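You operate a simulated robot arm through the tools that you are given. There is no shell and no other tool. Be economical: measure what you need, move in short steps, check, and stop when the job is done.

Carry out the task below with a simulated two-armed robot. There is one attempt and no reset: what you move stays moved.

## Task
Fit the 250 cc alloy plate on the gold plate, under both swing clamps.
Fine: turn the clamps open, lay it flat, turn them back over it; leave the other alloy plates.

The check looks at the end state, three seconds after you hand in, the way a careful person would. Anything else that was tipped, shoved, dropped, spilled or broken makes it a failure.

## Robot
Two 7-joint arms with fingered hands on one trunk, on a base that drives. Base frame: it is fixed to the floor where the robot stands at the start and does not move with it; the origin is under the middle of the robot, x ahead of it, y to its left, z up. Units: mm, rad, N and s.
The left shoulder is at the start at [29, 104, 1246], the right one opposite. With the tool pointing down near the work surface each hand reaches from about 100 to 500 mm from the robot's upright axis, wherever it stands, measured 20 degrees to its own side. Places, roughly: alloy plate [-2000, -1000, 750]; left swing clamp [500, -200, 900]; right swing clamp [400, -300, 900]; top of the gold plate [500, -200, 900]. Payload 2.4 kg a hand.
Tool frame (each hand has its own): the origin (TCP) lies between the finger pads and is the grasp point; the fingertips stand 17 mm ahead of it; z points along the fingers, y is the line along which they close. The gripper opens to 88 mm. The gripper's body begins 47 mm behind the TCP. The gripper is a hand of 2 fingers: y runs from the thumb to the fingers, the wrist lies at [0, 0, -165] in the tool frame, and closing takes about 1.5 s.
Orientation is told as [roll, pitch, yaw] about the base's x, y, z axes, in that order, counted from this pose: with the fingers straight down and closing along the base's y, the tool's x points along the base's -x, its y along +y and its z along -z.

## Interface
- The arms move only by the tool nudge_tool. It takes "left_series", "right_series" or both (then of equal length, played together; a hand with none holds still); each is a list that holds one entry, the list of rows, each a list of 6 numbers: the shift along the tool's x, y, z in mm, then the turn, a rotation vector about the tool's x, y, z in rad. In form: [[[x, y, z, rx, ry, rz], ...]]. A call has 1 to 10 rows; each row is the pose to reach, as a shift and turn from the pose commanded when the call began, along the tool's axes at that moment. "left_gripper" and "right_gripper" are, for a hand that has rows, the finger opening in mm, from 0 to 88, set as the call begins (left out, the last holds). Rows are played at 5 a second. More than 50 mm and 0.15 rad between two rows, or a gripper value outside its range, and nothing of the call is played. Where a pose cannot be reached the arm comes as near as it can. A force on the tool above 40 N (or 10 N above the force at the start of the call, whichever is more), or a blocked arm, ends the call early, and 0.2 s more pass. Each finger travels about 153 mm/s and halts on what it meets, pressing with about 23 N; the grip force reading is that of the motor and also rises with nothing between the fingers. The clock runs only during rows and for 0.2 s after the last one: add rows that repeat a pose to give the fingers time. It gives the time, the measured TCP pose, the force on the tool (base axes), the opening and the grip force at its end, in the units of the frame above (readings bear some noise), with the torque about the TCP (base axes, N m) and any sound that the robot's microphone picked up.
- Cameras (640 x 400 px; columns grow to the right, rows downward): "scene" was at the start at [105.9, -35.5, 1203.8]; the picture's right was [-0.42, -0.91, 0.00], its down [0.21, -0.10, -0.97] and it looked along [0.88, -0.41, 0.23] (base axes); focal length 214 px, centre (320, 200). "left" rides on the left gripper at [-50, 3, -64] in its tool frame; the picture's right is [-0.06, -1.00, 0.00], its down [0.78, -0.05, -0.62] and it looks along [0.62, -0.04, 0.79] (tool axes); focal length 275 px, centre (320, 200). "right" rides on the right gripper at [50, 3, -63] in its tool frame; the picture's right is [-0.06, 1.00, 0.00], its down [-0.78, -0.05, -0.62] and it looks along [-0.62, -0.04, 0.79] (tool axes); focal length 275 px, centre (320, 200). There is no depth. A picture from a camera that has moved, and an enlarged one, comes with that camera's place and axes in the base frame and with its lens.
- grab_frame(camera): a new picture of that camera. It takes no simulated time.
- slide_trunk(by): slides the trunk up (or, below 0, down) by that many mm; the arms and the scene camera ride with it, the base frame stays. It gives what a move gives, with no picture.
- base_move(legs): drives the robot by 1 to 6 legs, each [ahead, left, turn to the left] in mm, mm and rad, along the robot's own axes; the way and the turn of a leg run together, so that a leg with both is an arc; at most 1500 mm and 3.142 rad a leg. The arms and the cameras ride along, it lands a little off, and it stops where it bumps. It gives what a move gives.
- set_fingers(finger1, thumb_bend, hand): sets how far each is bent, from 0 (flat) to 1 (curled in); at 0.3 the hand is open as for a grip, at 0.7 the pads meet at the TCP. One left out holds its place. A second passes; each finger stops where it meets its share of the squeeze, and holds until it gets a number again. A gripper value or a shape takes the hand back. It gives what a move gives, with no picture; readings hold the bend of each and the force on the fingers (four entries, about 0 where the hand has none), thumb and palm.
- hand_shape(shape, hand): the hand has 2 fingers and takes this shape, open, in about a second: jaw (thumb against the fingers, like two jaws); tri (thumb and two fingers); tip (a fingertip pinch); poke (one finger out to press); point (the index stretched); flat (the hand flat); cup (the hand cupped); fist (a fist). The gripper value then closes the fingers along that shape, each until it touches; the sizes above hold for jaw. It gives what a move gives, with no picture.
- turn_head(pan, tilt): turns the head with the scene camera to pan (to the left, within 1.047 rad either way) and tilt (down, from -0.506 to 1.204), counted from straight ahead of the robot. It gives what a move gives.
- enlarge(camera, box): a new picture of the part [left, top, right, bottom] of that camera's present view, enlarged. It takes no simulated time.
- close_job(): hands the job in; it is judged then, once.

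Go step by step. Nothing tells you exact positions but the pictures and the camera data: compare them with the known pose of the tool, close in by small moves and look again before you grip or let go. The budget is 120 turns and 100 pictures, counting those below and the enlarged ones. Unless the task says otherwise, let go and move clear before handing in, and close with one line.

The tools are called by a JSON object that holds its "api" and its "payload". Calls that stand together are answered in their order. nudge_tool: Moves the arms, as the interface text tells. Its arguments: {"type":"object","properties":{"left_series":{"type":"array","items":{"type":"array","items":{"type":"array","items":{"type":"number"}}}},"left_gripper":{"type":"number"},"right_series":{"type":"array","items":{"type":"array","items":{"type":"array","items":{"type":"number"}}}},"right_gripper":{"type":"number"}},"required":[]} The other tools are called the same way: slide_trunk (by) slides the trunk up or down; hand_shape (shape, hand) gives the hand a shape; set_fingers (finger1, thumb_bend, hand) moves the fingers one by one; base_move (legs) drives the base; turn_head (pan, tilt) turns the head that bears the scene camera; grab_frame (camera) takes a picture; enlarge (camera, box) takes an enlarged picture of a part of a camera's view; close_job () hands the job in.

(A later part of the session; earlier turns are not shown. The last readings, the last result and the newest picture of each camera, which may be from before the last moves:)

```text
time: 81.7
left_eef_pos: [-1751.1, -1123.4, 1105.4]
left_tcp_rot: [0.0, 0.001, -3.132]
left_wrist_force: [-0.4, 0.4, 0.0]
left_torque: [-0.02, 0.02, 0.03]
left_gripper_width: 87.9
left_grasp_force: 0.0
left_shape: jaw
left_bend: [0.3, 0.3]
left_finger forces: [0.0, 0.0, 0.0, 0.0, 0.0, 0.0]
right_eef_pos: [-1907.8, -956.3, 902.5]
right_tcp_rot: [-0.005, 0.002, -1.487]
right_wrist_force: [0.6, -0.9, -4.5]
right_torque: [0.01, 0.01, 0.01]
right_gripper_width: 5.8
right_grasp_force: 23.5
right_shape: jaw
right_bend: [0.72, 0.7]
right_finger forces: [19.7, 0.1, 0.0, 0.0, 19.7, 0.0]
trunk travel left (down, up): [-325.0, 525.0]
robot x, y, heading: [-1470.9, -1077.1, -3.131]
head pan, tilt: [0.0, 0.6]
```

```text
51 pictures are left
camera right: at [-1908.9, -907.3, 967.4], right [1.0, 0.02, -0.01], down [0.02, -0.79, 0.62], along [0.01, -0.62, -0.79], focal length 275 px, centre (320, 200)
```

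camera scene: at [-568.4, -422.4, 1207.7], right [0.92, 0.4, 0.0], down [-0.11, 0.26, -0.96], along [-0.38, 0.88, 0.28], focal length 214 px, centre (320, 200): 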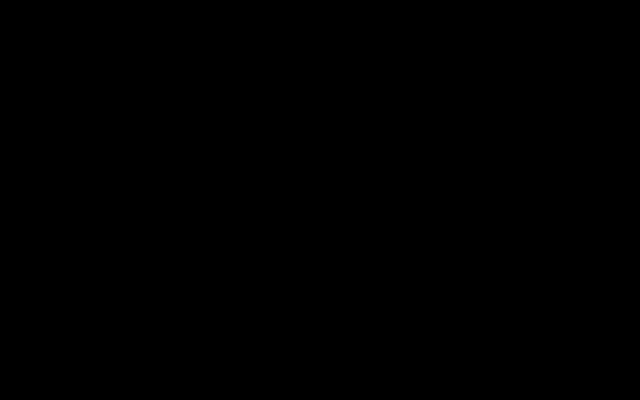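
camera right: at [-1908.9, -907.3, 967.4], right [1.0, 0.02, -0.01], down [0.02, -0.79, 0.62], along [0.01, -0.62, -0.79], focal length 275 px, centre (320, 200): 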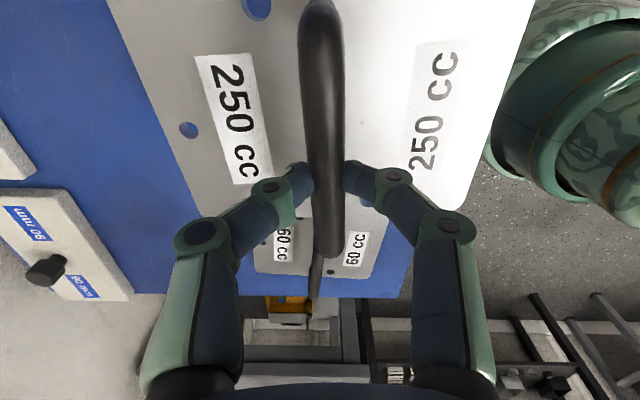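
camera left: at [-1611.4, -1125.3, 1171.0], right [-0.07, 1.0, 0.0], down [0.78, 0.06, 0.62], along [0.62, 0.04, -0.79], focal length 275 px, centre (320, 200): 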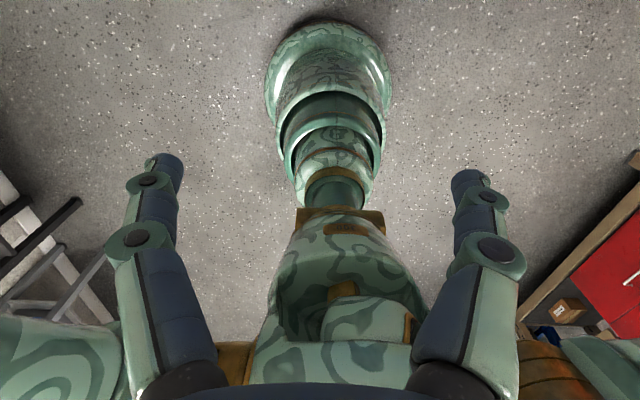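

The plate is held level. I'll raise the trunk, back straight out, and go back toward the machine the way I came.

{"api": "slide_trunk", "payload": {"by": 200}}

{"api": "base_move", "payload": {"legs": [[-300, 0, 0], [-650, -580, 0], [0, 0, 1.57], [0, 0, 1.56]]}}

{"api": "grab_frame", "payload": {"camera": "right"}}

```text
time: 83.8
left_eef_pos: [-1751.8, -1122.5, 1305.1]
left_tcp_rot: [0.0, 0.001, -3.134]
left_wrist_force: [-1.0, 0.0, -0.1]
left_torque: [0.0, -0.01, -0.03]
left_gripper_width: 88.0
left_grasp_force: 0.0
left_shape: jaw
left_bend: [0.3, 0.3]
left_finger forces: [0.0, 0.0, 0.0, 0.0, 0.0, 0.0]
right_eef_pos: [-1909.7, -958.8, 1101.2]
right_tcp_rot: [-0.008, 0.0, -1.486]
right_wrist_force: [0.3, 0.5, -3.9]
right_torque: [0.01, 0.01, -0.02]
right_gripper_width: 5.9
right_grasp_force: 22.3
right_shape: jaw
right_bend: [0.72, 0.7]
right_finger forces: [19.6, 0.1, 0.0, 0.0, 19.6, 0.0]
trunk travel left (down, up): [-525.0, 325.0]
robot x, y, heading: [-1467.0, -1075.0, -3.132]
head pan, tilt: [0.0, 0.6]
```

```text
time: 97.7
left_eef_pos: [-239.8, -444.4, 1305.6]
left_tcp_rot: [-0.001, 0.0, -0.013]
left_wrist_force: [-0.1, 0.4, -0.2]
left_torque: [-0.02, 0.01, 0.01]
left_gripper_width: 88.1
left_grasp_force: 0.0
left_shape: jaw
left_bend: [0.3, 0.3]
left_finger forces: [0.1, 0.0, 0.0, 0.1, 0.0, 0.0]
right_eef_pos: [-85.9, -613.3, 1102.2]
right_tcp_rot: [-0.007, 0.001, 1.633]
right_wrist_force: [-0.7, 0.2, -3.2]
right_torque: [0.05, 0.0, 0.03]
right_gripper_width: 5.0
right_grasp_force: 23.1
right_shape: jaw
right_bend: [0.72, 0.7]
right_finger forces: [17.7, 0.0, 0.0, 0.0, 17.7, 0.1]
trunk travel left (down, up): [-525.0, 325.0]
robot x, y, heading: [-525.3, -489.5, -0.012]
head pan, tilt: [0.0, 0.6]
```

```text
50 pictures are left
camera right: at [-86.7, -663.5, 1166.7], right [-1.0, 0.0, -0.01], down [0.0, 0.79, 0.62], along [0.01, 0.62, -0.79], focal length 275 px, centre (320, 200)
```

right: 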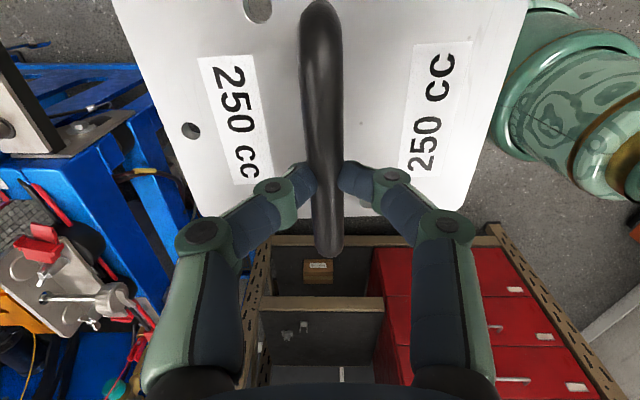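

The plate is still firmly held. I'll drive to just short of the machine.

{"api": "base_move", "payload": {"legs": [[450, 415, 0.012]]}}

{"api": "grab_frame", "payload": {"camera": "right"}}

{"api": "grab_frame", "payload": {"camera": "left"}}

```text
time: 101.1
left_eef_pos: [219.7, -38.0, 1305.4]
left_tcp_rot: [0.001, 0.001, -0.019]
left_wrist_force: [0.0, -0.4, -0.6]
left_torque: [0.03, 0.0, 0.0]
left_gripper_width: 88.0
left_grasp_force: 0.0
left_shape: jaw
left_bend: [0.3, 0.3]
left_finger forces: [0.1, 0.0, 0.0, 0.1, 0.0, 0.1]
right_eef_pos: [372.0, -207.0, 1102.4]
right_tcp_rot: [-0.007, 0.004, 1.625]
right_wrist_force: [-0.6, -0.3, -3.7]
right_torque: [0.03, -0.04, -0.03]
right_gripper_width: 5.0
right_grasp_force: 22.7
right_shape: jaw
right_bend: [0.72, 0.7]
right_finger forces: [17.4, 0.0, 0.0, 0.0, 17.4, 0.0]
trunk travel left (down, up): [-525.0, 325.0]
robot x, y, heading: [-63.0, -78.8, -0.019]
head pan, tilt: [0.0, 0.6]
```

```text
49 pictures are left
camera right: at [370.6, -257.1, 1166.6], right [-1.0, 0.01, -0.01], down [0.0, 0.79, 0.62], along [0.01, 0.62, -0.79], focal length 275 px, centre (320, 200)
```

right: 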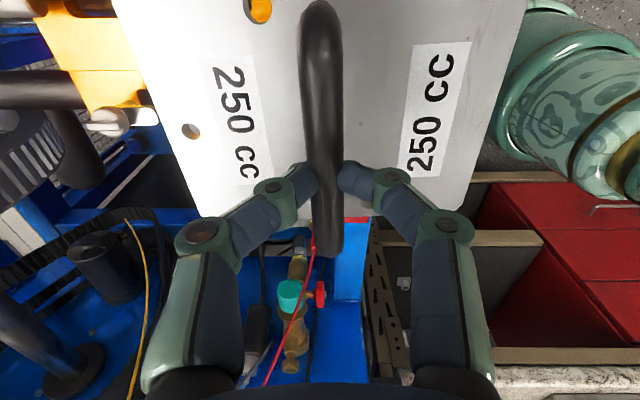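

```text
48 pictures are left
camera left: at [270.2, -36.0, 1370.6], right [0.04, -1.0, 0.0], down [-0.78, -0.03, 0.62], along [-0.62, -0.03, -0.79], focal length 275 px, centre (320, 200)
```

left: 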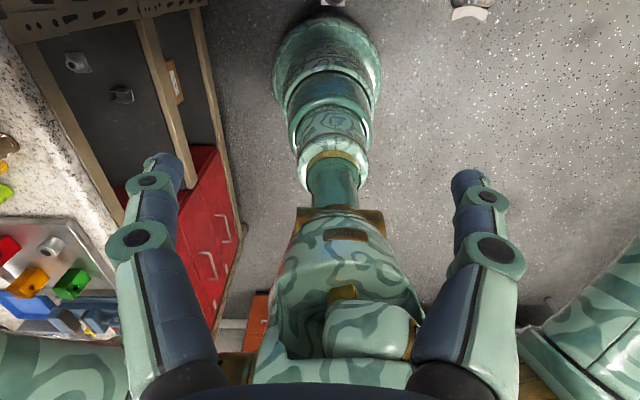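

I'll advance 95 mm more while keeping the plate high, then move it over the gold plate.

{"api": "base_move", "payload": {"legs": [[97, 0, 0.019]]}}

{"api": "nudge_tool", "payload": {"right_series": [[[0, 0, 0, 0, 0, 0.03], [0, 0, 0, 0, 0, 0.06], [0, 0, 0, 0, 0, 0.06]]]}}

```text
time: 102.2
left_eef_pos: [316.1, -31.4, 1304.2]
left_tcp_rot: [0.001, 0.001, 0.0]
left_wrist_force: [0.3, -0.6, 0.2]
left_torque: [0.01, 0.0, 0.0]
left_gripper_width: 88.3
left_grasp_force: 0.1
left_shape: jaw
left_bend: [0.3, 0.3]
left_finger forces: [0.1, 0.0, 0.1, 0.0, 0.0, 0.0]
right_eef_pos: [471.6, -198.7, 1102.1]
right_tcp_rot: [-0.008, 0.002, 1.646]
right_wrist_force: [0.9, 0.6, -3.6]
right_torque: [0.03, -0.01, -0.02]
right_gripper_width: 5.0
right_grasp_force: 23.0
right_shape: jaw
right_bend: [0.72, 0.7]
right_finger forces: [16.6, 0.1, 0.0, 0.0, 17.2, 0.1]
trunk travel left (down, up): [-525.0, 325.0]
robot x, y, heading: [29.7, -83.8, -0.005]
head pan, tilt: [0.0, 0.6]
```

```text
time: 103.0
left_eef_pos: [315.3, -32.5, 1305.1]
left_tcp_rot: [0.0, 0.0, 0.0]
left_wrist_force: [-0.3, -0.3, -0.2]
left_torque: [-0.02, -0.01, 0.01]
left_gripper_width: 87.7
left_grasp_force: 0.1
left_shape: jaw
left_bend: [0.3, 0.3]
left_finger forces: [0.0, 0.0, 0.0, 0.0, 0.1, 0.0]
right_eef_pos: [471.6, -199.3, 1102.0]
right_tcp_rot: [-0.006, -0.001, 1.587]
right_wrist_force: [0.3, -0.2, -4.1]
right_torque: [-0.03, -0.01, 0.04]
right_gripper_width: 4.7
right_grasp_force: 23.2
right_shape: jaw
right_bend: [0.72, 0.7]
right_finger forces: [16.8, 0.1, 0.1, 0.0, 16.6, 0.1]
trunk travel left (down, up): [-525.0, 325.0]
robot x, y, heading: [29.0, -80.7, 0.003]
head pan, tilt: [0.0, 0.6]
```

The grip reading is slowly falling, so I'll place the plate without delay. I'll move over the seat centre and lower to just above the clamps.

{"api": "nudge_tool", "payload": {"right_series": [[[15, -6, 30, 0, 0, 0], [31, -13, 60, 0, 0, 0], [47, -19, 85, 0, 0, 0], [47, -19, 85, 0, 0, 0]]]}}

{"api": "grab_frame", "payload": {"camera": "right"}}

{"api": "grab_frame", "payload": {"camera": "left"}}

```text
time: 104.0
left_eef_pos: [314.8, -33.1, 1305.0]
left_tcp_rot: [0.001, -0.001, 0.001]
left_wrist_force: [-0.3, -0.1, -0.3]
left_torque: [-0.01, 0.01, 0.01]
left_gripper_width: 87.7
left_grasp_force: 0.1
left_shape: jaw
left_bend: [0.3, 0.3]
left_finger forces: [0.0, 0.1, 0.0, 0.0, 0.1, 0.0]
right_eef_pos: [492.7, -248.0, 1016.7]
right_tcp_rot: [-0.008, -0.001, 1.584]
right_wrist_force: [-0.7, -0.3, 0.6]
right_torque: [-0.01, 0.0, -0.02]
right_gripper_width: 3.4
right_grasp_force: 22.9
right_shape: jaw
right_bend: [0.73, 0.77]
right_finger forces: [0.0, 0.1, 0.0, 0.0, 0.0, 0.0]
trunk travel left (down, up): [-525.0, 325.0]
robot x, y, heading: [27.5, -76.5, 0.003]
head pan, tilt: [0.0, 0.6]
```

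```text
47 pictures are left
camera right: at [488.5, -297.9, 1080.8], right [-1.0, 0.05, -0.01], down [0.03, 0.79, 0.62], along [0.04, 0.62, -0.79], focal length 275 px, centre (320, 200)
```

right: 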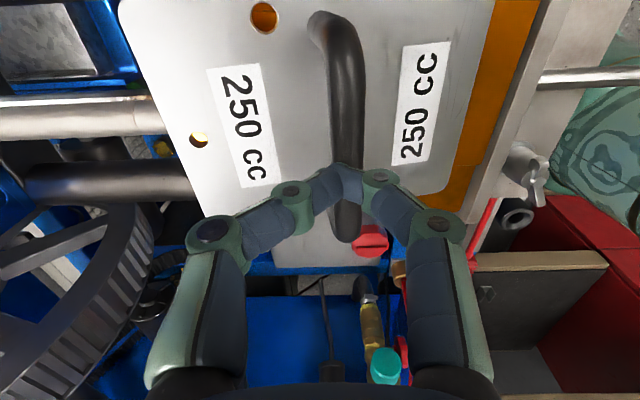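

```text
46 pictures are left
camera left: at [365.4, -30.6, 1370.8], right [0.06, -1.0, 0.0], down [-0.78, -0.05, 0.62], along [-0.62, -0.04, -0.79], focal length 275 px, centre (320, 200)
```

left: 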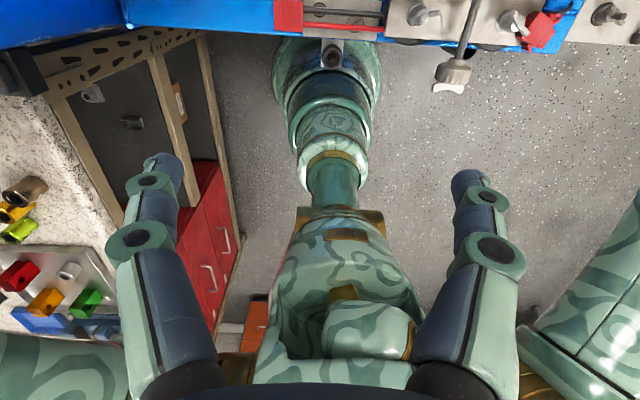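

The handle has slipped out and the plate dropped the last couple of centimetres; it seems to lie on the gold plate, slightly turned. I'll open, rise and examine.

{"api": "nudge_tool", "payload": {"right_series": [[[0, 0, -20, 0, 0, 0], [0, 0, -50, 0, 0, 0], [10, 0, -90, 0, 0, 0], [30, 0, -130, 0, 0, 0], [60, 0, -160, 0, 0, 0], [60, 0, -160, 0, 0, 0]]]}}

{"api": "grab_frame", "payload": {"camera": "right"}}

```text
time: 105.5
left_eef_pos: [315.0, -33.4, 1305.9]
left_tcp_rot: [0.0, 0.001, 0.0]
left_wrist_force: [0.6, 0.0, 0.3]
left_torque: [0.0, -0.03, 0.0]
left_gripper_width: 88.0
left_grasp_force: 0.1
left_shape: jaw
left_bend: [0.3, 0.3]
left_finger forces: [0.0, 0.0, 0.0, 0.1, 0.0, 0.1]
right_eef_pos: [488.0, -308.5, 1176.6]
right_tcp_rot: [-0.004, -0.001, 1.585]
right_wrist_force: [-0.3, 0.2, -0.4]
right_torque: [0.0, -0.02, -0.02]
right_gripper_width: 3.3
right_grasp_force: 22.9
right_shape: jaw
right_bend: [0.73, 0.77]
right_finger forces: [0.0, 0.0, 0.1, 0.0, 0.0, 0.0]
trunk travel left (down, up): [-525.0, 325.0]
robot x, y, heading: [24.4, -80.3, 0.002]
head pan, tilt: [0.0, 0.6]
```

```text
45 pictures are left
camera right: at [485.7, -358.7, 1241.8], right [-1.0, 0.05, 0.0], down [0.04, 0.79, 0.62], along [0.03, 0.62, -0.79], focal length 275 px, centre (320, 200)
```

right: 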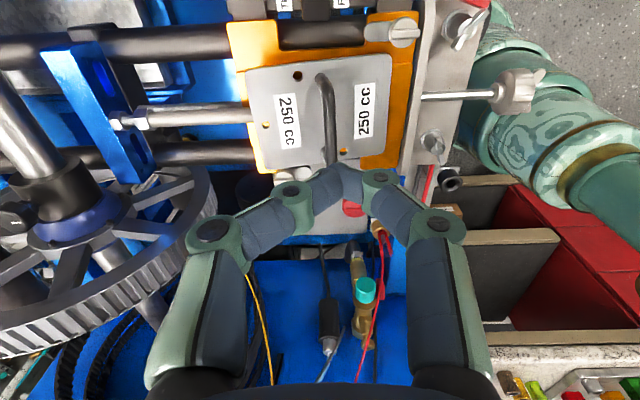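

{"api": "enlarge", "payload": {"camera": "right", "box": [220, 0, 440, 190]}}

```text
2.11 times, centred on (330, 95) of right
camera zoom: at [485.7, -358.7, 1241.8], right [-1.0, 0.05, 0.0], down [0.04, 0.79, 0.62], along [0.03, 0.62, -0.79], focal length 580 px, centre (299, 421)
```

zoom: 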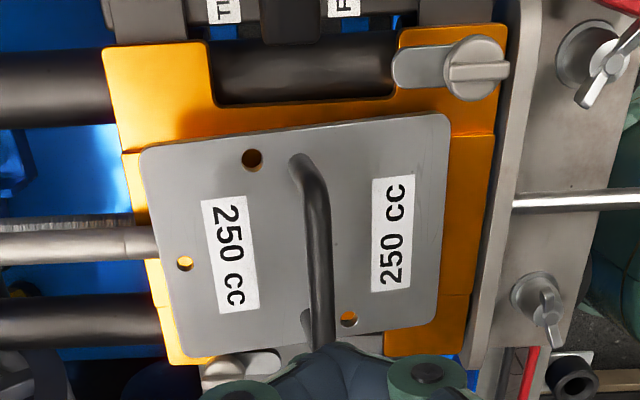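

The plate lies on the seat, but it's turned about 0.08 rad and its left edge may be on the left clamp's bar. I'll look from the robot's side to judge that.

{"api": "nudge_tool", "payload": {"right_series": [[[-6, 7, 0, 0, 0, 0.15], [-12, 14, 0, 0, 0, 0.3], [-18, 21, 0, 0, 0, 0.45], [-24, 28, 5, 0, 0, 0.6], [-30, 35, 10, 0, 0, 0.75], [-36, 42, 15, 0, 0, 0.9], [-42, 49, 20, 0, 0, 1.05], [-48, 56, 25, 0, 0, 1.2], [-54, 63, 35, 0, 0, 1.35], [-61, 69, 45, 0, 0, 1.5]]], "right_gripper": 50}}

{"api": "enlarge", "payload": {"camera": "right", "box": [200, 80, 440, 260]}}

```text
time: 107.7
left_eef_pos: [315.1, -33.1, 1306.2]
left_tcp_rot: [0.003, -0.002, 0.0]
left_wrist_force: [0.5, -0.4, -0.5]
left_torque: [0.03, 0.03, -0.03]
left_gripper_width: 88.2
left_grasp_force: 0.0
left_shape: jaw
left_bend: [0.3, 0.3]
left_finger forces: [0.1, 0.0, 0.0, 0.0, 0.1, 0.0]
right_eef_pos: [422.2, -243.8, 1133.2]
right_tcp_rot: [-0.002, -0.007, 0.084]
right_wrist_force: [0.6, 0.0, -0.6]
right_torque: [-0.02, -0.01, 0.01]
right_gripper_width: 49.7
right_grasp_force: 0.0
right_shape: jaw
right_bend: [0.72, 0.7]
right_finger forces: [0.0, 0.0, 0.0, 0.1, 0.1, 0.1]
trunk travel left (down, up): [-525.0, 325.0]
robot x, y, heading: [28.2, -78.7, -0.001]
head pan, tilt: [0.0, 0.6]
```

```text
2.22 times, centred on (320, 170) of right
camera zoom: at [370.5, -245.7, 1197.4], right [-0.02, 1.0, 0.0], down [0.78, 0.02, 0.63], along [0.62, 0.01, -0.78], focal length 612 px, centre (320, 267)
```

zoom: 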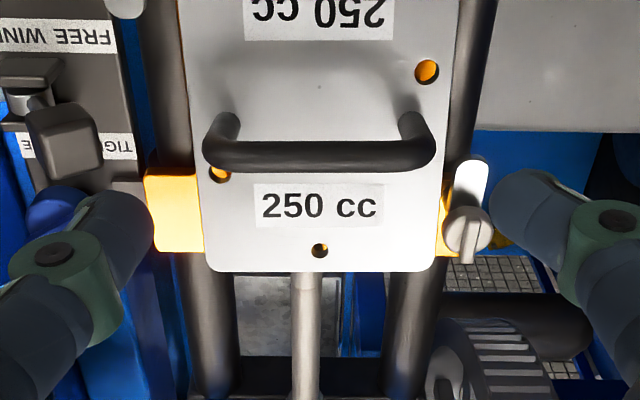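

The plate is clear of the left bar, but its far edge seems to sit on the end of the screw rod near x ≈ 561, so it tilts slightly. I'll regrip the handle, then move the plate about 15 mm toward me.

{"api": "nudge_tool", "payload": {"right_series": [[[-6, 0, 0, 0, 0, -0.15], [-12, -1, 5, 0, 0, -0.3], [-18, -1, 10, 0, 0, -0.45], [-25, -2, 20, 0, 0, -0.6], [-31, -2, 30, 0, 0, -0.75], [-37, -3, 40, 0, 0, -0.9], [-43, -3, 50, 0, 0, -1.05], [-50, -4, 65, 0, 0, -1.2], [-56, -4, 80, 0, 0, -1.35], [-62, -4, 93, 0, 0, -1.5]]]}}

{"api": "grab_frame", "payload": {"camera": "right"}}

```text
time: 109.8
left_eef_pos: [315.2, -33.8, 1305.4]
left_tcp_rot: [0.0, -0.001, 0.002]
left_wrist_force: [1.3, 0.4, -0.4]
left_torque: [-0.01, 0.02, 0.01]
left_gripper_width: 87.7
left_grasp_force: 0.1
left_shape: jaw
left_bend: [0.3, 0.3]
left_finger forces: [0.1, 0.1, 0.0, 0.0, 0.0, 0.1]
right_eef_pos: [485.1, -243.4, 1036.6]
right_tcp_rot: [-0.007, 0.002, 1.589]
right_wrist_force: [0.2, -0.6, -0.4]
right_torque: [0.04, 0.01, -0.01]
right_gripper_width: 49.5
right_grasp_force: 0.2
right_shape: jaw
right_bend: [0.72, 0.7]
right_finger forces: [0.0, 0.0, 0.0, 0.1, 0.0, 0.0]
trunk travel left (down, up): [-525.0, 325.0]
robot x, y, heading: [31.8, -81.6, 0.001]
head pan, tilt: [0.0, 0.6]
```

```text
42 pictures are left
camera right: at [481.8, -295.0, 1102.1], right [-1.0, 0.05, -0.01], down [0.03, 0.79, 0.62], along [0.03, 0.62, -0.79], focal length 275 px, centre (320, 200)
```

right: 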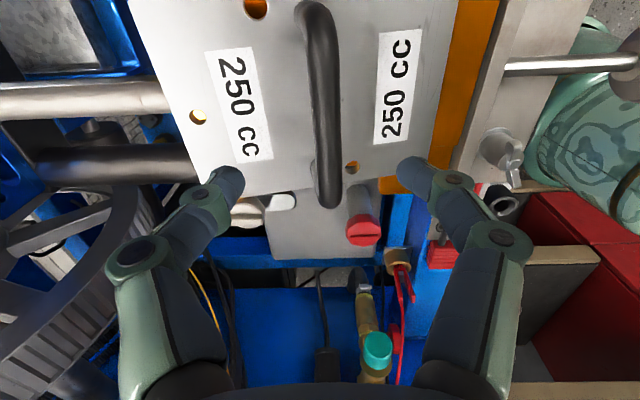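

I'll descend 27 mm and compare with the view I had on the stand at pinch height.

{"api": "nudge_tool", "payload": {"right_series": [[[0, 0, 14, 0, 0, 0], [0, 0, 27, 0, 0, 0], [0, 0, 27, 0, 0, 0]]]}}

{"api": "grab_frame", "payload": {"camera": "right"}}

```text
time: 110.7
left_eef_pos: [314.9, -32.9, 1306.2]
left_tcp_rot: [0.001, 0.001, 0.0]
left_wrist_force: [-0.4, 0.4, -0.1]
left_torque: [-0.02, 0.0, -0.01]
left_gripper_width: 87.6
left_grasp_force: 0.1
left_shape: jaw
left_bend: [0.3, 0.3]
left_finger forces: [0.1, 0.1, 0.0, 0.1, 0.0, 0.1]
right_eef_pos: [485.9, -243.8, 1013.2]
right_tcp_rot: [-0.006, 0.0, 1.583]
right_wrist_force: [-0.1, 0.2, 0.1]
right_torque: [-0.02, 0.02, 0.02]
right_gripper_width: 49.4
right_grasp_force: 0.1
right_shape: jaw
right_bend: [0.72, 0.7]
right_finger forces: [0.0, 0.0, 0.0, 0.0, 0.0, 0.0]
trunk travel left (down, up): [-525.0, 325.0]
robot x, y, heading: [25.7, -79.5, -0.0]
head pan, tilt: [0.0, 0.6]
```

```text
41 pictures are left
camera right: at [482.2, -295.8, 1077.2], right [-1.0, 0.05, -0.01], down [0.03, 0.79, 0.62], along [0.03, 0.62, -0.79], focal length 275 px, centre (320, 200)
```

right: 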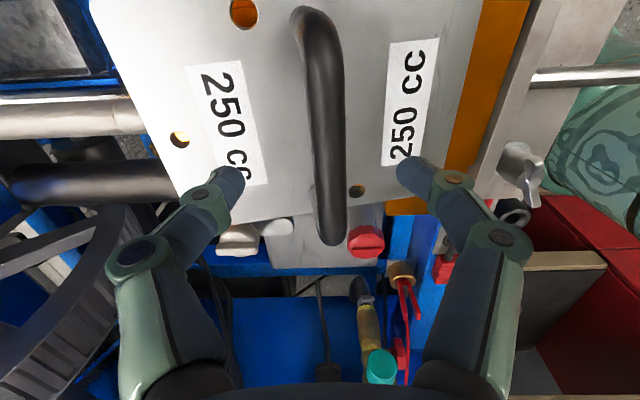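

The handle now looks as it did 9 mm above pinch height. I'll go down 10 mm, shift 2 mm and close.

{"api": "nudge_tool", "payload": {"right_series": [[[0, 2, 5, 0, 0, 0], [0, 2, 10, 0, 0, 0], [0, 2, 10, 0, 0, 0]]], "right_gripper": 30}}

{"api": "nudge_tool", "payload": {"right_series": [[[0, 0, 0, 0, 0, 0], [0, 0, 0, 0, 0, 0], [0, 0, 0, 0, 0, 0], [0, 0, 0, 0, 0, 0], [0, 0, 0, 0, 0, 0], [0, 0, 0, 0, 0, 0]]], "right_gripper": 0}}

{"api": "grab_frame", "payload": {"camera": "right"}}

```text
time: 111.5
left_eef_pos: [315.3, -30.6, 1307.3]
left_tcp_rot: [-0.001, 0.0, -0.001]
left_wrist_force: [0.2, 0.0, 0.1]
left_torque: [0.03, 0.03, 0.0]
left_gripper_width: 87.6
left_grasp_force: 0.0
left_shape: jaw
left_bend: [0.3, 0.3]
left_finger forces: [0.0, 0.0, 0.1, 0.0, 0.1, 0.0]
right_eef_pos: [483.6, -245.9, 1002.7]
right_tcp_rot: [-0.008, -0.002, 1.583]
right_wrist_force: [-0.3, 0.1, -0.2]
right_torque: [0.05, -0.02, -0.01]
right_gripper_width: 30.2
right_grasp_force: 0.0
right_shape: jaw
right_bend: [0.73, 0.7]
right_finger forces: [0.0, 0.1, 0.1, 0.1, 0.1, 0.0]
trunk travel left (down, up): [-525.0, 325.0]
robot x, y, heading: [25.8, -79.2, 0.001]
head pan, tilt: [0.0, 0.6]
```

```text
time: 112.8
left_eef_pos: [314.8, -34.2, 1306.9]
left_tcp_rot: [-0.001, -0.001, -0.001]
left_wrist_force: [-0.2, 0.0, -0.2]
left_torque: [-0.02, -0.02, -0.03]
left_gripper_width: 87.8
left_grasp_force: 0.0
left_shape: jaw
left_bend: [0.3, 0.3]
left_finger forces: [0.1, 0.0, 0.0, 0.1, 0.0, 0.0]
right_eef_pos: [483.1, -244.2, 1003.1]
right_tcp_rot: [-0.006, 0.0, 1.585]
right_wrist_force: [-1.2, -0.8, -0.5]
right_torque: [-0.02, -0.01, -0.03]
right_gripper_width: 5.9
right_grasp_force: 23.0
right_shape: jaw
right_bend: [0.72, 0.7]
right_finger forces: [20.7, 0.1, 0.0, 0.0, 20.2, 0.0]
trunk travel left (down, up): [-525.0, 325.0]
robot x, y, heading: [26.2, -79.1, -0.003]
head pan, tilt: [0.0, 0.6]
```

```text
40 pictures are left
camera right: at [480.2, -295.0, 1067.4], right [-1.0, 0.05, -0.01], down [0.03, 0.79, 0.62], along [0.04, 0.62, -0.79], focal length 275 px, centre (320, 200)
```

right: 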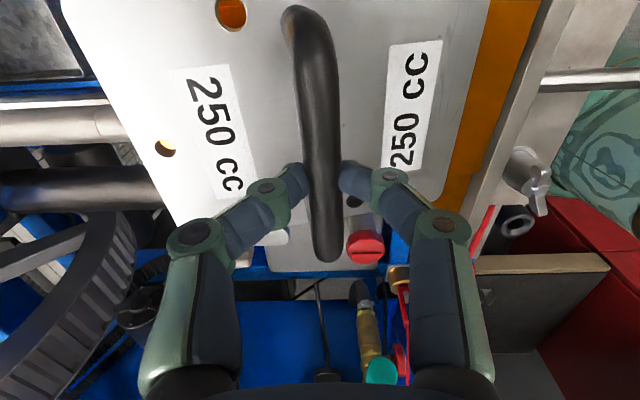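

It's a solid, balanced pinch. I'll lift 20 mm, shift 14 mm toward the robot, undo the small yaw and look.

{"api": "nudge_tool", "payload": {"right_series": [[[0, 0, -10, 0, 0, 0], [0, 0, -20, 0, 0, 0], [2, 7, -20, 0, 0, 0.04], [4, 14, -20, 0, 0, 0.08], [4, 14, -20, 0, 0, 0.08]]]}}

{"api": "grab_frame", "payload": {"camera": "right"}}

```text
time: 114.0
left_eef_pos: [315.0, -33.3, 1306.2]
left_tcp_rot: [0.0, 0.0, 0.001]
left_wrist_force: [0.3, -0.2, -0.1]
left_torque: [0.0, 0.0, 0.04]
left_gripper_width: 87.9
left_grasp_force: 0.0
left_shape: jaw
left_bend: [0.3, 0.3]
left_finger forces: [0.0, 0.1, 0.0, 0.0, 0.0, 0.0]
right_eef_pos: [467.4, -249.0, 1021.2]
right_tcp_rot: [-0.007, 0.0, 1.504]
right_wrist_force: [0.1, 0.6, -4.6]
right_torque: [0.01, 0.03, -0.01]
right_gripper_width: 5.9
right_grasp_force: 23.2
right_shape: jaw
right_bend: [0.72, 0.7]
right_finger forces: [19.8, 0.2, 0.0, 0.0, 19.3, 0.0]
trunk travel left (down, up): [-525.0, 325.0]
robot x, y, heading: [29.3, -84.1, -0.001]
head pan, tilt: [0.0, 0.6]
```

```text
39 pictures are left
camera right: at [460.9, -297.9, 1086.2], right [-0.99, 0.13, -0.01], down [0.1, 0.78, 0.62], along [0.08, 0.61, -0.79], focal length 275 px, centre (320, 200)
```

right: 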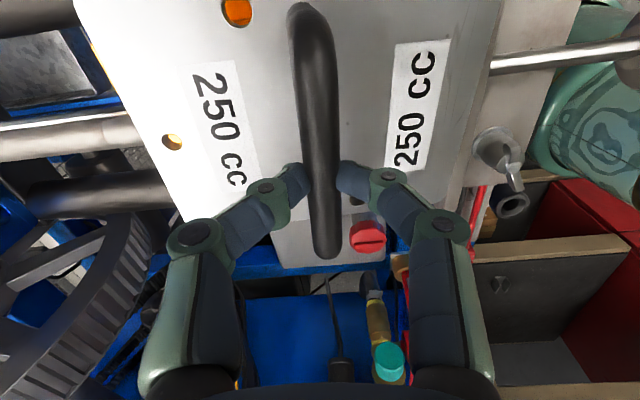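

Plate yaw is now about -0.04 rad, with its centre near (467, -250). I'll nudge it to (475, -246), straighten it and take a look before lowering.

{"api": "nudge_tool", "payload": {"right_series": [[[-3, -7, 0, 0, 0, -0.045], [-3, -7, 0, 0, 0, -0.045]]]}}

{"api": "grab_frame", "payload": {"camera": "right"}}

```text
time: 114.7
left_eef_pos: [315.1, -33.0, 1306.5]
left_tcp_rot: [-0.001, -0.001, -0.001]
left_wrist_force: [-0.8, -0.3, -0.1]
left_torque: [0.0, 0.0, 0.02]
left_gripper_width: 88.1
left_grasp_force: 0.2
left_shape: jaw
left_bend: [0.3, 0.3]
left_finger forces: [0.0, 0.0, 0.0, 0.0, 0.0, 0.0]
right_eef_pos: [474.5, -244.6, 1020.8]
right_tcp_rot: [-0.007, -0.001, 1.552]
right_wrist_force: [-0.3, -0.5, -3.7]
right_torque: [-0.01, 0.06, 0.01]
right_gripper_width: 6.0
right_grasp_force: 23.2
right_shape: jaw
right_bend: [0.72, 0.7]
right_finger forces: [19.8, 0.0, 0.0, 0.0, 19.2, 0.1]
trunk travel left (down, up): [-525.0, 325.0]
robot x, y, heading: [26.6, -79.3, -0.006]
head pan, tilt: [0.0, 0.6]
```

```text
38 pictures are left
camera right: at [470.5, -295.1, 1086.0], right [-1.0, 0.08, -0.01], down [0.06, 0.78, 0.62], along [0.06, 0.62, -0.79], focal length 275 px, centre (320, 200)
```

right: 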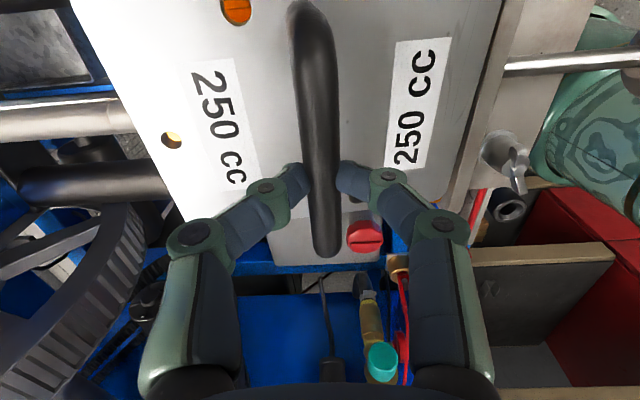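

I'll lower slowly until it touches.

{"api": "nudge_tool", "payload": {"right_series": [[[0, 0, 5, 0, 0, 0], [0, 0, 10, 0, 0, 0], [0, 0, 14, 0, 0, 0], [0, 0, 17, 0, 0, 0], [0, 0, 19, 0, 0, 0], [0, 0, 21, 0, 0, 0], [0, 0, 23, 0, 0, 0], [0, 0, 25, 0, 0, 0]]]}}

{"api": "grab_frame", "payload": {"camera": "right"}}

```text
time: 116.5
left_eef_pos: [314.5, -33.3, 1306.0]
left_tcp_rot: [0.0, 0.0, 0.0]
left_wrist_force: [0.6, 0.2, -0.2]
left_torque: [-0.01, 0.0, 0.02]
left_gripper_width: 88.0
left_grasp_force: 0.2
left_shape: jaw
left_bend: [0.3, 0.3]
left_finger forces: [0.0, 0.0, 0.0, 0.0, 0.0, 0.1]
right_eef_pos: [474.3, -247.5, 995.8]
right_tcp_rot: [-0.007, 0.0, 1.549]
right_wrist_force: [0.4, 0.2, -3.3]
right_torque: [0.0, 0.01, 0.02]
right_gripper_width: 5.9
right_grasp_force: 23.7
right_shape: jaw
right_bend: [0.72, 0.7]
right_finger forces: [20.1, 0.0, 0.0, 0.0, 19.1, 0.1]
trunk travel left (down, up): [-525.0, 325.0]
robot x, y, heading: [27.4, -82.8, -0.0]
head pan, tilt: [0.0, 0.6]
```

```text
37 pictures are left
camera right: at [470.1, -296.8, 1060.7], right [-1.0, 0.08, -0.01], down [0.06, 0.78, 0.62], along [0.06, 0.62, -0.79], focal length 275 px, centre (320, 200)
```

right: 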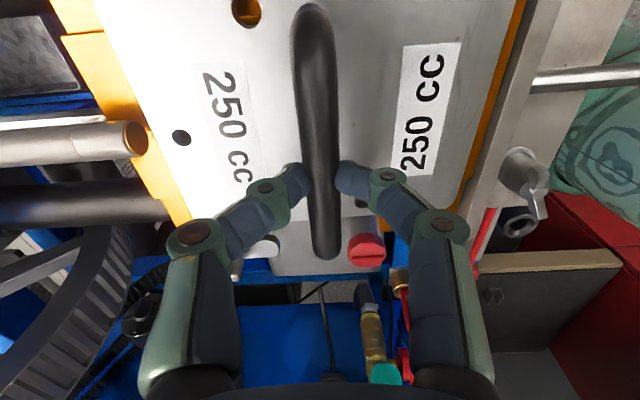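

The plate is clear of the rod end now and almost level, but still hanging. I'll keep lowering in small steps.

{"api": "nudge_tool", "payload": {"right_series": [[[0, 0, 2, 0, 0, 0], [0, 0, 4, 0, 0, 0], [0, 0, 6, 0, 0, 0], [0, 0, 8, 0, 0, 0], [0, 0, 10, 0, 0, 0]]]}}

{"api": "grab_frame", "payload": {"camera": "right"}}

```text
time: 117.7
left_eef_pos: [314.3, -32.5, 1305.0]
left_tcp_rot: [0.001, 0.0, 0.001]
left_wrist_force: [0.0, 0.6, 0.5]
left_torque: [0.04, 0.04, 0.0]
left_gripper_width: 88.0
left_grasp_force: 0.1
left_shape: jaw
left_bend: [0.3, 0.3]
left_finger forces: [0.0, 0.0, 0.1, 0.0, 0.1, 0.0]
right_eef_pos: [475.7, -245.7, 986.2]
right_tcp_rot: [-0.007, 0.0, 1.55]
right_wrist_force: [0.0, -1.0, 10.7]
right_torque: [-0.03, 0.05, 0.0]
right_gripper_width: 6.4
right_grasp_force: 22.9
right_shape: jaw
right_bend: [0.73, 0.71]
right_finger forces: [22.2, 0.1, 0.0, 0.0, 22.0, 0.0]
trunk travel left (down, up): [-525.0, 325.0]
robot x, y, heading: [34.8, -79.7, -0.003]
head pan, tilt: [0.0, 0.6]
```

```text
36 pictures are left
camera right: at [470.5, -296.7, 1052.2], right [-1.0, 0.08, -0.01], down [0.06, 0.78, 0.62], along [0.06, 0.62, -0.79], focal length 275 px, centre (320, 200)
```

right: 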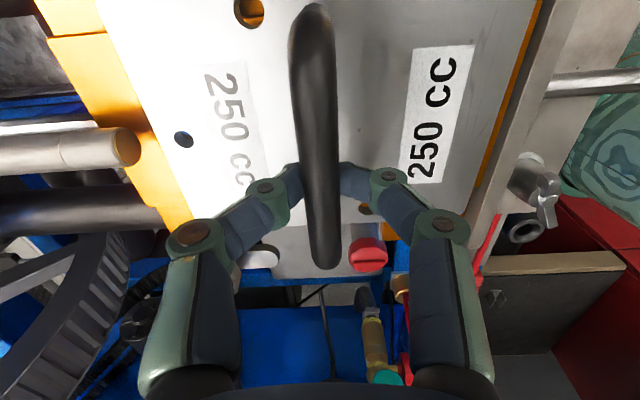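

It has made contact with about 10 N. I'll open a little, rise clear of the handle and look from above.

{"api": "nudge_tool", "payload": {"right_series": [[[0, 0, -1, 0, 0, 0], [0, 0, -2, 0, 0, 0], [0, 0, -2, 0, 0, 0]]]}}

{"api": "nudge_tool", "payload": {"right_series": [[[0, 0, 0, 0, 0, 0], [0, 0, 0, 0, 0, 0], [0, 0, 0, 0, 0, 0], [0, 0, -25, 0, 0, 0], [0, 0, -60, 0, 0, 0], [0, 0, -100, 0, 0, 0], [30, 0, -140, 0, 0, 0], [60, 0, -170, 0, 0, 0], [60, 0, -170, 0, 0, 0]]], "right_gripper": 40}}

{"api": "enlarge", "payload": {"camera": "right", "box": [220, 0, 440, 190]}}

```text
time: 118.5
left_eef_pos: [314.1, -32.5, 1305.4]
left_tcp_rot: [-0.001, 0.0, 0.001]
left_wrist_force: [0.1, 0.2, 0.5]
left_torque: [-0.02, 0.01, 0.01]
left_gripper_width: 88.0
left_grasp_force: 0.0
left_shape: jaw
left_bend: [0.3, 0.3]
left_finger forces: [0.0, 0.1, 0.0, 0.0, 0.0, 0.1]
right_eef_pos: [475.4, -245.5, 988.1]
right_tcp_rot: [-0.008, 0.0, 1.55]
right_wrist_force: [0.6, -0.3, 7.7]
right_torque: [-0.02, -0.03, 0.0]
right_gripper_width: 6.7
right_grasp_force: 23.3
right_shape: jaw
right_bend: [0.73, 0.71]
right_finger forces: [23.4, 0.0, 0.1, 0.1, 24.8, 0.0]
trunk travel left (down, up): [-525.0, 325.0]
robot x, y, heading: [30.0, -78.3, -0.004]
head pan, tilt: [0.0, 0.6]
```

```text
time: 120.5
left_eef_pos: [315.0, -32.5, 1306.5]
left_tcp_rot: [0.0, 0.0, 0.0]
left_wrist_force: [-0.6, -1.0, -0.3]
left_torque: [-0.04, 0.0, -0.03]
left_gripper_width: 87.9
left_grasp_force: 0.1
left_shape: jaw
left_bend: [0.3, 0.3]
left_finger forces: [0.0, 0.0, 0.0, 0.1, 0.0, 0.0]
right_eef_pos: [471.2, -303.7, 1157.9]
right_tcp_rot: [-0.001, 0.002, 1.549]
right_wrist_force: [0.0, -0.4, 0.4]
right_torque: [-0.03, -0.01, -0.01]
right_gripper_width: 39.7
right_grasp_force: 0.0
right_shape: jaw
right_bend: [0.73, 0.7]
right_finger forces: [0.0, 0.0, 0.0, 0.1, 0.1, 0.1]
trunk travel left (down, up): [-525.0, 325.0]
robot x, y, heading: [31.8, -81.8, 0.004]
head pan, tilt: [0.0, 0.6]
```

```text
2.11 times, centred on (330, 95) of right
camera zoom: at [465.9, -355.3, 1223.3], right [-1.0, 0.08, 0.0], down [0.06, 0.78, 0.62], along [0.05, 0.62, -0.79], focal length 580 px, centre (299, 421)
```

zoom: 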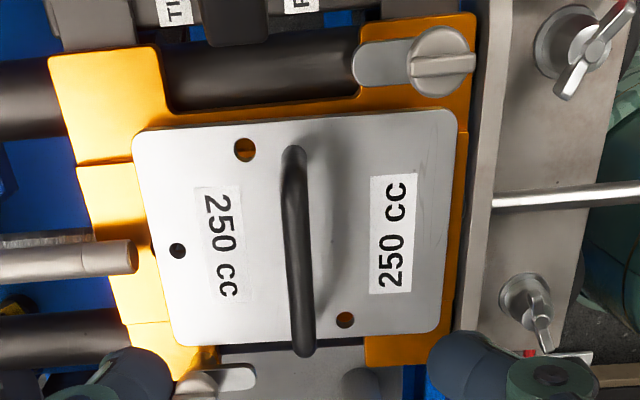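

The plate lies flat and square, with corners spanning x 401–547 and y -299 to -188. Next I'll close the right clamp, moving the hand over its knob with the fingers along y.

{"api": "nudge_tool", "payload": {"right_series": [[[2, 6, 10, 0, 0, 0.15], [4, 12, 25, 0, 0, 0.3], [6, 18, 40, 0, 0, 0.45], [8, 24, 55, 0, 0, 0.6], [10, 30, 70, 0, 0, 0.75], [12, 36, 85, 0, 0, 0.9], [14, 42, 100, 0, 0, 1.05], [15, 48, 115, 0, 0, 1.2], [16, 53, 130, 0, 0, 1.35], [17, 57, 145, 0, 0, 1.5]]]}}

{"api": "grab_frame", "payload": {"camera": "right"}}

```text
time: 122.7
left_eef_pos: [314.5, -32.9, 1306.2]
left_tcp_rot: [0.002, 0.0, 0.0]
left_wrist_force: [0.3, -0.8, -1.1]
left_torque: [-0.01, 0.0, 0.01]
left_gripper_width: 88.1
left_grasp_force: 0.0
left_shape: jaw
left_bend: [0.3, 0.3]
left_finger forces: [0.1, 0.0, 0.0, 0.0, 0.0, 0.1]
right_eef_pos: [417.2, -321.9, 1012.2]
right_tcp_rot: [0.001, -0.007, 0.047]
right_wrist_force: [-0.3, 0.3, -1.3]
right_torque: [-0.01, 0.01, 0.0]
right_gripper_width: 39.5
right_grasp_force: 0.1
right_shape: jaw
right_bend: [0.73, 0.7]
right_finger forces: [0.0, 0.0, 0.0, 0.0, 0.1, 0.0]
trunk travel left (down, up): [-525.0, 325.0]
robot x, y, heading: [27.2, -81.7, 0.003]
head pan, tilt: [0.0, 0.6]
```

```text
34 pictures are left
camera right: at [366.3, -321.1, 1077.0], right [0.01, 1.0, 0.0], down [0.78, -0.01, 0.63], along [0.62, -0.01, -0.78], focal length 275 px, centre (320, 200)
```

right: 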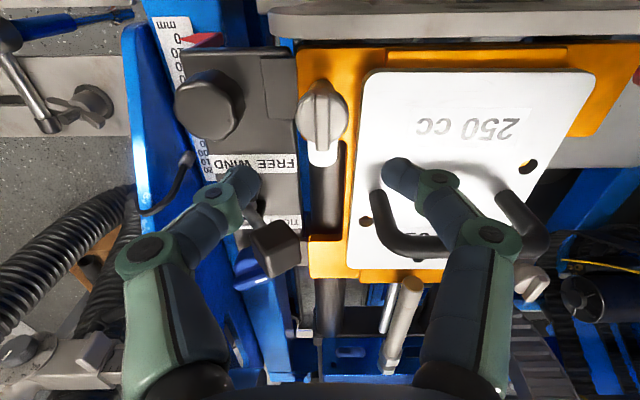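

The knob is centred within a few mm. I'll descend and take it.

{"api": "nudge_tool", "payload": {"right_series": [[[4, 1, 20, 0, 0, 0], [4, 1, 40, 0, 0, 0], [4, 1, 50, 0, 0, 0], [4, 1, 50, 0, 0, 0]]]}}

{"api": "nudge_tool", "payload": {"right_series": [[[0, 0, 0, 0, 0, 0], [0, 0, 0, 0, 0, 0], [0, 0, 0, 0, 0, 0], [0, 0, 0, 0, 0, 0], [0, 0, 0, 0, 0, 0]]], "right_gripper": 0}}

{"api": "grab_frame", "payload": {"camera": "right"}}

```text
time: 123.7
left_eef_pos: [314.8, -32.8, 1305.8]
left_tcp_rot: [0.002, 0.001, 0.0]
left_wrist_force: [-0.5, 0.1, 0.2]
left_torque: [0.01, -0.01, 0.01]
left_gripper_width: 87.9
left_grasp_force: 0.1
left_shape: jaw
left_bend: [0.3, 0.3]
left_finger forces: [0.1, 0.1, 0.0, 0.1, 0.0, 0.0]
right_eef_pos: [411.7, -322.6, 961.8]
right_tcp_rot: [-0.001, -0.008, 0.05]
right_wrist_force: [0.1, 0.2, 0.5]
right_torque: [-0.01, 0.03, -0.01]
right_gripper_width: 39.4
right_grasp_force: 0.1
right_shape: jaw
right_bend: [0.73, 0.7]
right_finger forces: [0.1, 0.0, 0.1, 0.0, 0.0, 0.0]
trunk travel left (down, up): [-525.0, 325.0]
robot x, y, heading: [30.2, -79.6, -0.002]
head pan, tilt: [0.0, 0.6]
```

```text
time: 124.8
left_eef_pos: [316.3, -34.4, 1305.9]
left_tcp_rot: [0.002, 0.002, 0.0]
left_wrist_force: [0.8, -0.2, 0.1]
left_torque: [0.01, 0.01, 0.03]
left_gripper_width: 87.6
left_grasp_force: 0.0
left_shape: jaw
left_bend: [0.3, 0.3]
left_finger forces: [0.0, 0.1, 0.0, 0.0, 0.1, 0.0]
right_eef_pos: [411.2, -322.9, 961.5]
right_tcp_rot: [0.0, -0.004, 0.049]
right_wrist_force: [-5.3, -1.4, -24.7]
right_torque: [-0.18, 0.04, 0.0]
right_gripper_width: 11.3
right_grasp_force: 23.3
right_shape: jaw
right_bend: [0.72, 0.7]
right_finger forces: [24.9, 0.0, 0.0, 0.1, 22.5, 0.0]
trunk travel left (down, up): [-525.0, 325.0]
robot x, y, heading: [29.6, -79.9, -0.002]
head pan, tilt: [0.0, 0.6]
```

```text
33 pictures are left
camera right: at [361.4, -323.0, 1026.5], right [0.01, 1.0, 0.0], down [0.78, -0.01, 0.62], along [0.62, -0.01, -0.78], focal length 275 px, centre (320, 200)
```

right: 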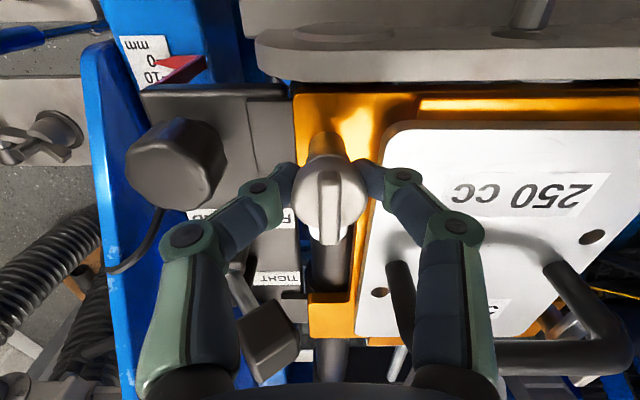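

I have the knob and the wedge force is a bit high, so I'll ease 3 mm down while turning the clamp back over the plate.

{"api": "nudge_tool", "payload": {"right_series": [[[0, 0, 2, 0, 0, 0], [0, 0, 3, 0, 0, -0.1], [0, 0, 3, 0, 0, -0.2], [0, 0, 3, 0, 0, -0.3], [0, 0, 3, 0, 0, -0.4], [0, 0, 3, 0, 0, -0.5], [0, 0, 3, 0, 0, -0.6], [0, 0, 3, 0, 0, -0.7]]]}}

{"api": "grab_frame", "payload": {"camera": "right"}}

```text
time: 126.7
left_eef_pos: [314.5, -34.3, 1305.8]
left_tcp_rot: [0.002, 0.002, 0.001]
left_wrist_force: [0.3, 0.2, 0.3]
left_torque: [0.01, -0.01, 0.05]
left_gripper_width: 87.8
left_grasp_force: 0.1
left_shape: jaw
left_bend: [0.3, 0.3]
left_finger forces: [0.0, 0.0, 0.1, 0.1, 0.0, 0.0]
right_eef_pos: [413.9, -323.3, 960.2]
right_tcp_rot: [-0.006, -0.004, 0.749]
right_wrist_force: [0.4, -9.7, -10.2]
right_torque: [-0.09, -0.04, -0.05]
right_gripper_width: 10.7
right_grasp_force: 22.9
right_shape: jaw
right_bend: [0.73, 0.71]
right_finger forces: [21.8, 0.0, 0.1, 0.0, 25.8, 0.0]
trunk travel left (down, up): [-525.0, 325.0]
robot x, y, heading: [28.5, -75.9, 0.003]
head pan, tilt: [0.0, 0.6]
```

```text
32 pictures are left
camera right: at [373.9, -355.3, 1024.5], right [-0.64, 0.77, 0.0], down [0.6, 0.5, 0.62], along [0.48, 0.39, -0.78], focal length 275 px, centre (320, 200)
```

right: 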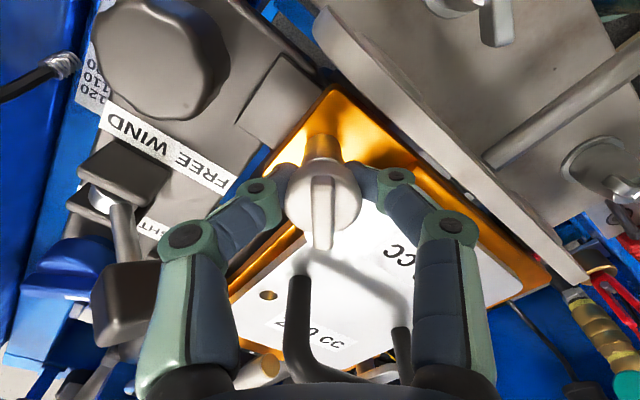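

The knob follows. I'll continue to the full quarter turn.

{"api": "nudge_tool", "payload": {"right_series": [[[0, 0, 0, 0, 0, -0.1], [0, 0, 0, 0, 0, -0.2], [0, 0, 0, 0, 0, -0.3], [0, 0, 0, 0, 0, -0.4], [0, 0, 0, 0, 0, -0.5], [0, 0, 0, 0, 0, -0.6], [0, 0, 0, 0, 0, -0.7], [0, 0, 0, 0, 0, -0.8]]]}}

{"api": "grab_frame", "payload": {"camera": "right"}}

```text
time: 128.4
left_eef_pos: [316.5, -35.1, 1306.0]
left_tcp_rot: [0.002, 0.002, 0.0]
left_wrist_force: [1.4, 0.0, 0.0]
left_torque: [0.01, 0.02, 0.0]
left_gripper_width: 87.8
left_grasp_force: 0.0
left_shape: jaw
left_bend: [0.3, 0.3]
left_finger forces: [0.0, 0.0, 0.0, 0.0, 0.0, 0.0]
right_eef_pos: [414.4, -323.2, 959.1]
right_tcp_rot: [-0.008, 0.001, 1.551]
right_wrist_force: [9.6, -10.8, -6.1]
right_torque: [-0.08, -0.05, -0.04]
right_gripper_width: 11.1
right_grasp_force: 22.7
right_shape: jaw
right_bend: [0.74, 0.72]
right_finger forces: [23.6, 0.0, 0.1, 0.0, 27.4, 0.0]
trunk travel left (down, up): [-525.0, 325.0]
robot x, y, heading: [31.5, -83.2, 0.003]
head pan, tilt: [0.0, 0.6]
```

```text
31 pictures are left
camera right: at [409.0, -373.4, 1024.3], right [-1.0, 0.08, -0.01], down [0.06, 0.78, 0.62], along [0.06, 0.62, -0.79], focal length 275 px, centre (320, 200)
```

right: 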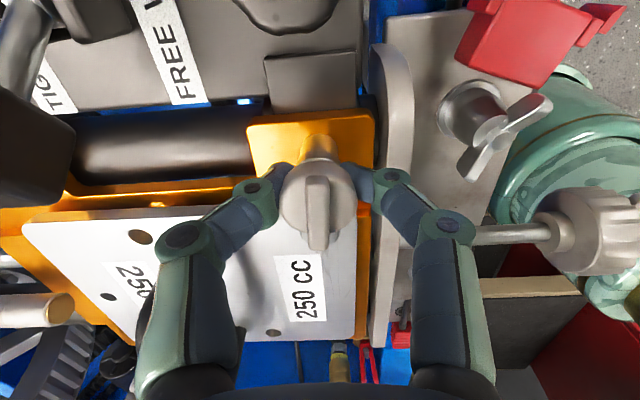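

It's turned over the plate. I'll release and rise to verify.

{"api": "nudge_tool", "payload": {"right_series": [[[0, 0, 0, 0, 0, 0], [0, 0, 0, 0, 0, 0], [0, 0, -20, 0, 0, 0], [0, 0, -50, 0, 0, 0], [0, 0, -90, 0, 0, 0], [0, 0, -90, 0, 0, 0]]], "right_gripper": 50}}

{"api": "grab_frame", "payload": {"camera": "right"}}

```text
time: 129.8
left_eef_pos: [315.6, -33.7, 1305.4]
left_tcp_rot: [-0.001, -0.001, -0.002]
left_wrist_force: [0.4, -0.4, 0.4]
left_torque: [-0.03, 0.03, -0.01]
left_gripper_width: 87.9
left_grasp_force: 0.1
left_shape: jaw
left_bend: [0.3, 0.3]
left_finger forces: [0.0, 0.0, 0.0, 0.0, 0.0, 0.0]
right_eef_pos: [412.5, -322.2, 1048.7]
right_tcp_rot: [-0.005, 0.0, 1.551]
right_wrist_force: [0.9, -0.5, 0.1]
right_torque: [0.01, -0.03, -0.01]
right_gripper_width: 49.7
right_grasp_force: 0.0
right_shape: jaw
right_bend: [0.72, 0.7]
right_finger forces: [0.0, 0.1, 0.0, 0.0, 0.0, 0.0]
trunk travel left (down, up): [-525.0, 325.0]
robot x, y, heading: [29.0, -81.7, 0.0]
head pan, tilt: [0.0, 0.6]
```

```text
30 pictures are left
camera right: at [407.6, -372.5, 1113.3], right [-1.0, 0.08, 0.0], down [0.06, 0.78, 0.62], along [0.05, 0.62, -0.79], focal length 275 px, centre (320, 200)
```

right: 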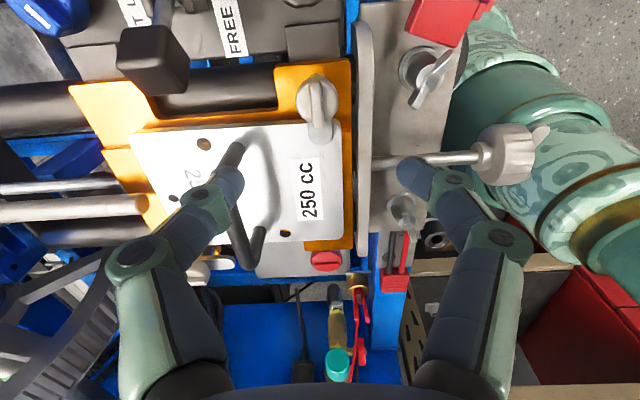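

The right clamp bar now lies over the plate. I'll raise the hand, turn it back, go toward the left clamp and creep the base forward 25 mm for reach.

{"api": "nudge_tool", "payload": {"right_series": [[[-5, -3, -30, 0, 0, 0.15], [-15, -9, -55, 0, 0, 0.3], [-30, -16, -60, 0, 0, 0.45], [-45, -24, -60, 0, 0, 0.6], [-60, -32, -60, 0, 0, 0.75], [-75, -40, -60, 0, 0, 0.9], [-90, -48, -60, 0, 0, 1.05], [-102, -55, -60, 0, 0, 1.2], [-113, -60, -60, 0, 0, 1.35], [-123, -66, -60, 0, 0, 1.5]]]}}

{"api": "base_move", "payload": {"legs": [[25, 0, 0]]}}

{"api": "grab_frame", "payload": {"camera": "right"}}

```text
time: 132.1
left_eef_pos: [315.6, -32.4, 1305.4]
left_tcp_rot: [0.0, -0.002, 0.0]
left_wrist_force: [-0.1, 0.6, -0.7]
left_torque: [0.0, -0.01, 0.01]
left_gripper_width: 88.0
left_grasp_force: 0.1
left_shape: jaw
left_bend: [0.3, 0.3]
left_finger forces: [0.0, 0.1, 0.1, 0.0, 0.1, 0.0]
right_eef_pos: [481.3, -198.7, 1111.8]
right_tcp_rot: [-0.001, -0.007, 0.05]
right_wrist_force: [0.2, 0.0, -0.7]
right_torque: [0.01, 0.03, 0.0]
right_gripper_width: 49.6
right_grasp_force: 0.1
right_shape: jaw
right_bend: [0.72, 0.7]
right_finger forces: [0.0, 0.1, 0.0, 0.0, 0.1, 0.0]
trunk travel left (down, up): [-525.0, 325.0]
robot x, y, heading: [31.4, -77.7, 0.004]
head pan, tilt: [0.0, 0.6]
```

```text
time: 132.9
left_eef_pos: [341.1, -32.0, 1306.3]
left_tcp_rot: [0.001, 0.001, 0.0]
left_wrist_force: [0.5, 0.0, 0.6]
left_torque: [0.01, 0.01, -0.02]
left_gripper_width: 88.0
left_grasp_force: 0.2
left_shape: jaw
left_bend: [0.3, 0.3]
left_finger forces: [0.1, 0.0, 0.1, 0.0, 0.1, 0.1]
right_eef_pos: [507.1, -200.8, 1111.5]
right_tcp_rot: [-0.003, -0.007, 0.051]
right_wrist_force: [-0.3, 0.0, -0.1]
right_torque: [0.0, 0.03, 0.0]
right_gripper_width: 49.6
right_grasp_force: 0.0
right_shape: jaw
right_bend: [0.72, 0.7]
right_finger forces: [0.0, 0.0, 0.0, 0.0, 0.0, 0.0]
trunk travel left (down, up): [-525.0, 325.0]
robot x, y, heading: [53.9, -80.3, 0.002]
head pan, tilt: [0.0, 0.6]
```

```text
29 pictures are left
camera right: at [456.4, -200.1, 1175.7], right [0.01, 1.0, 0.0], down [0.78, -0.01, 0.62], along [0.62, -0.01, -0.78], focal length 275 px, centre (320, 200)
```

right: 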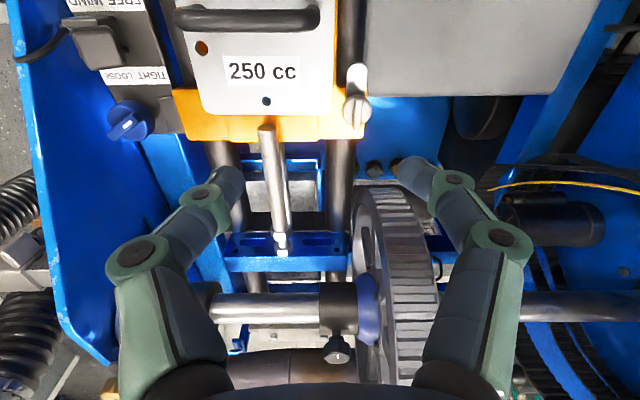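

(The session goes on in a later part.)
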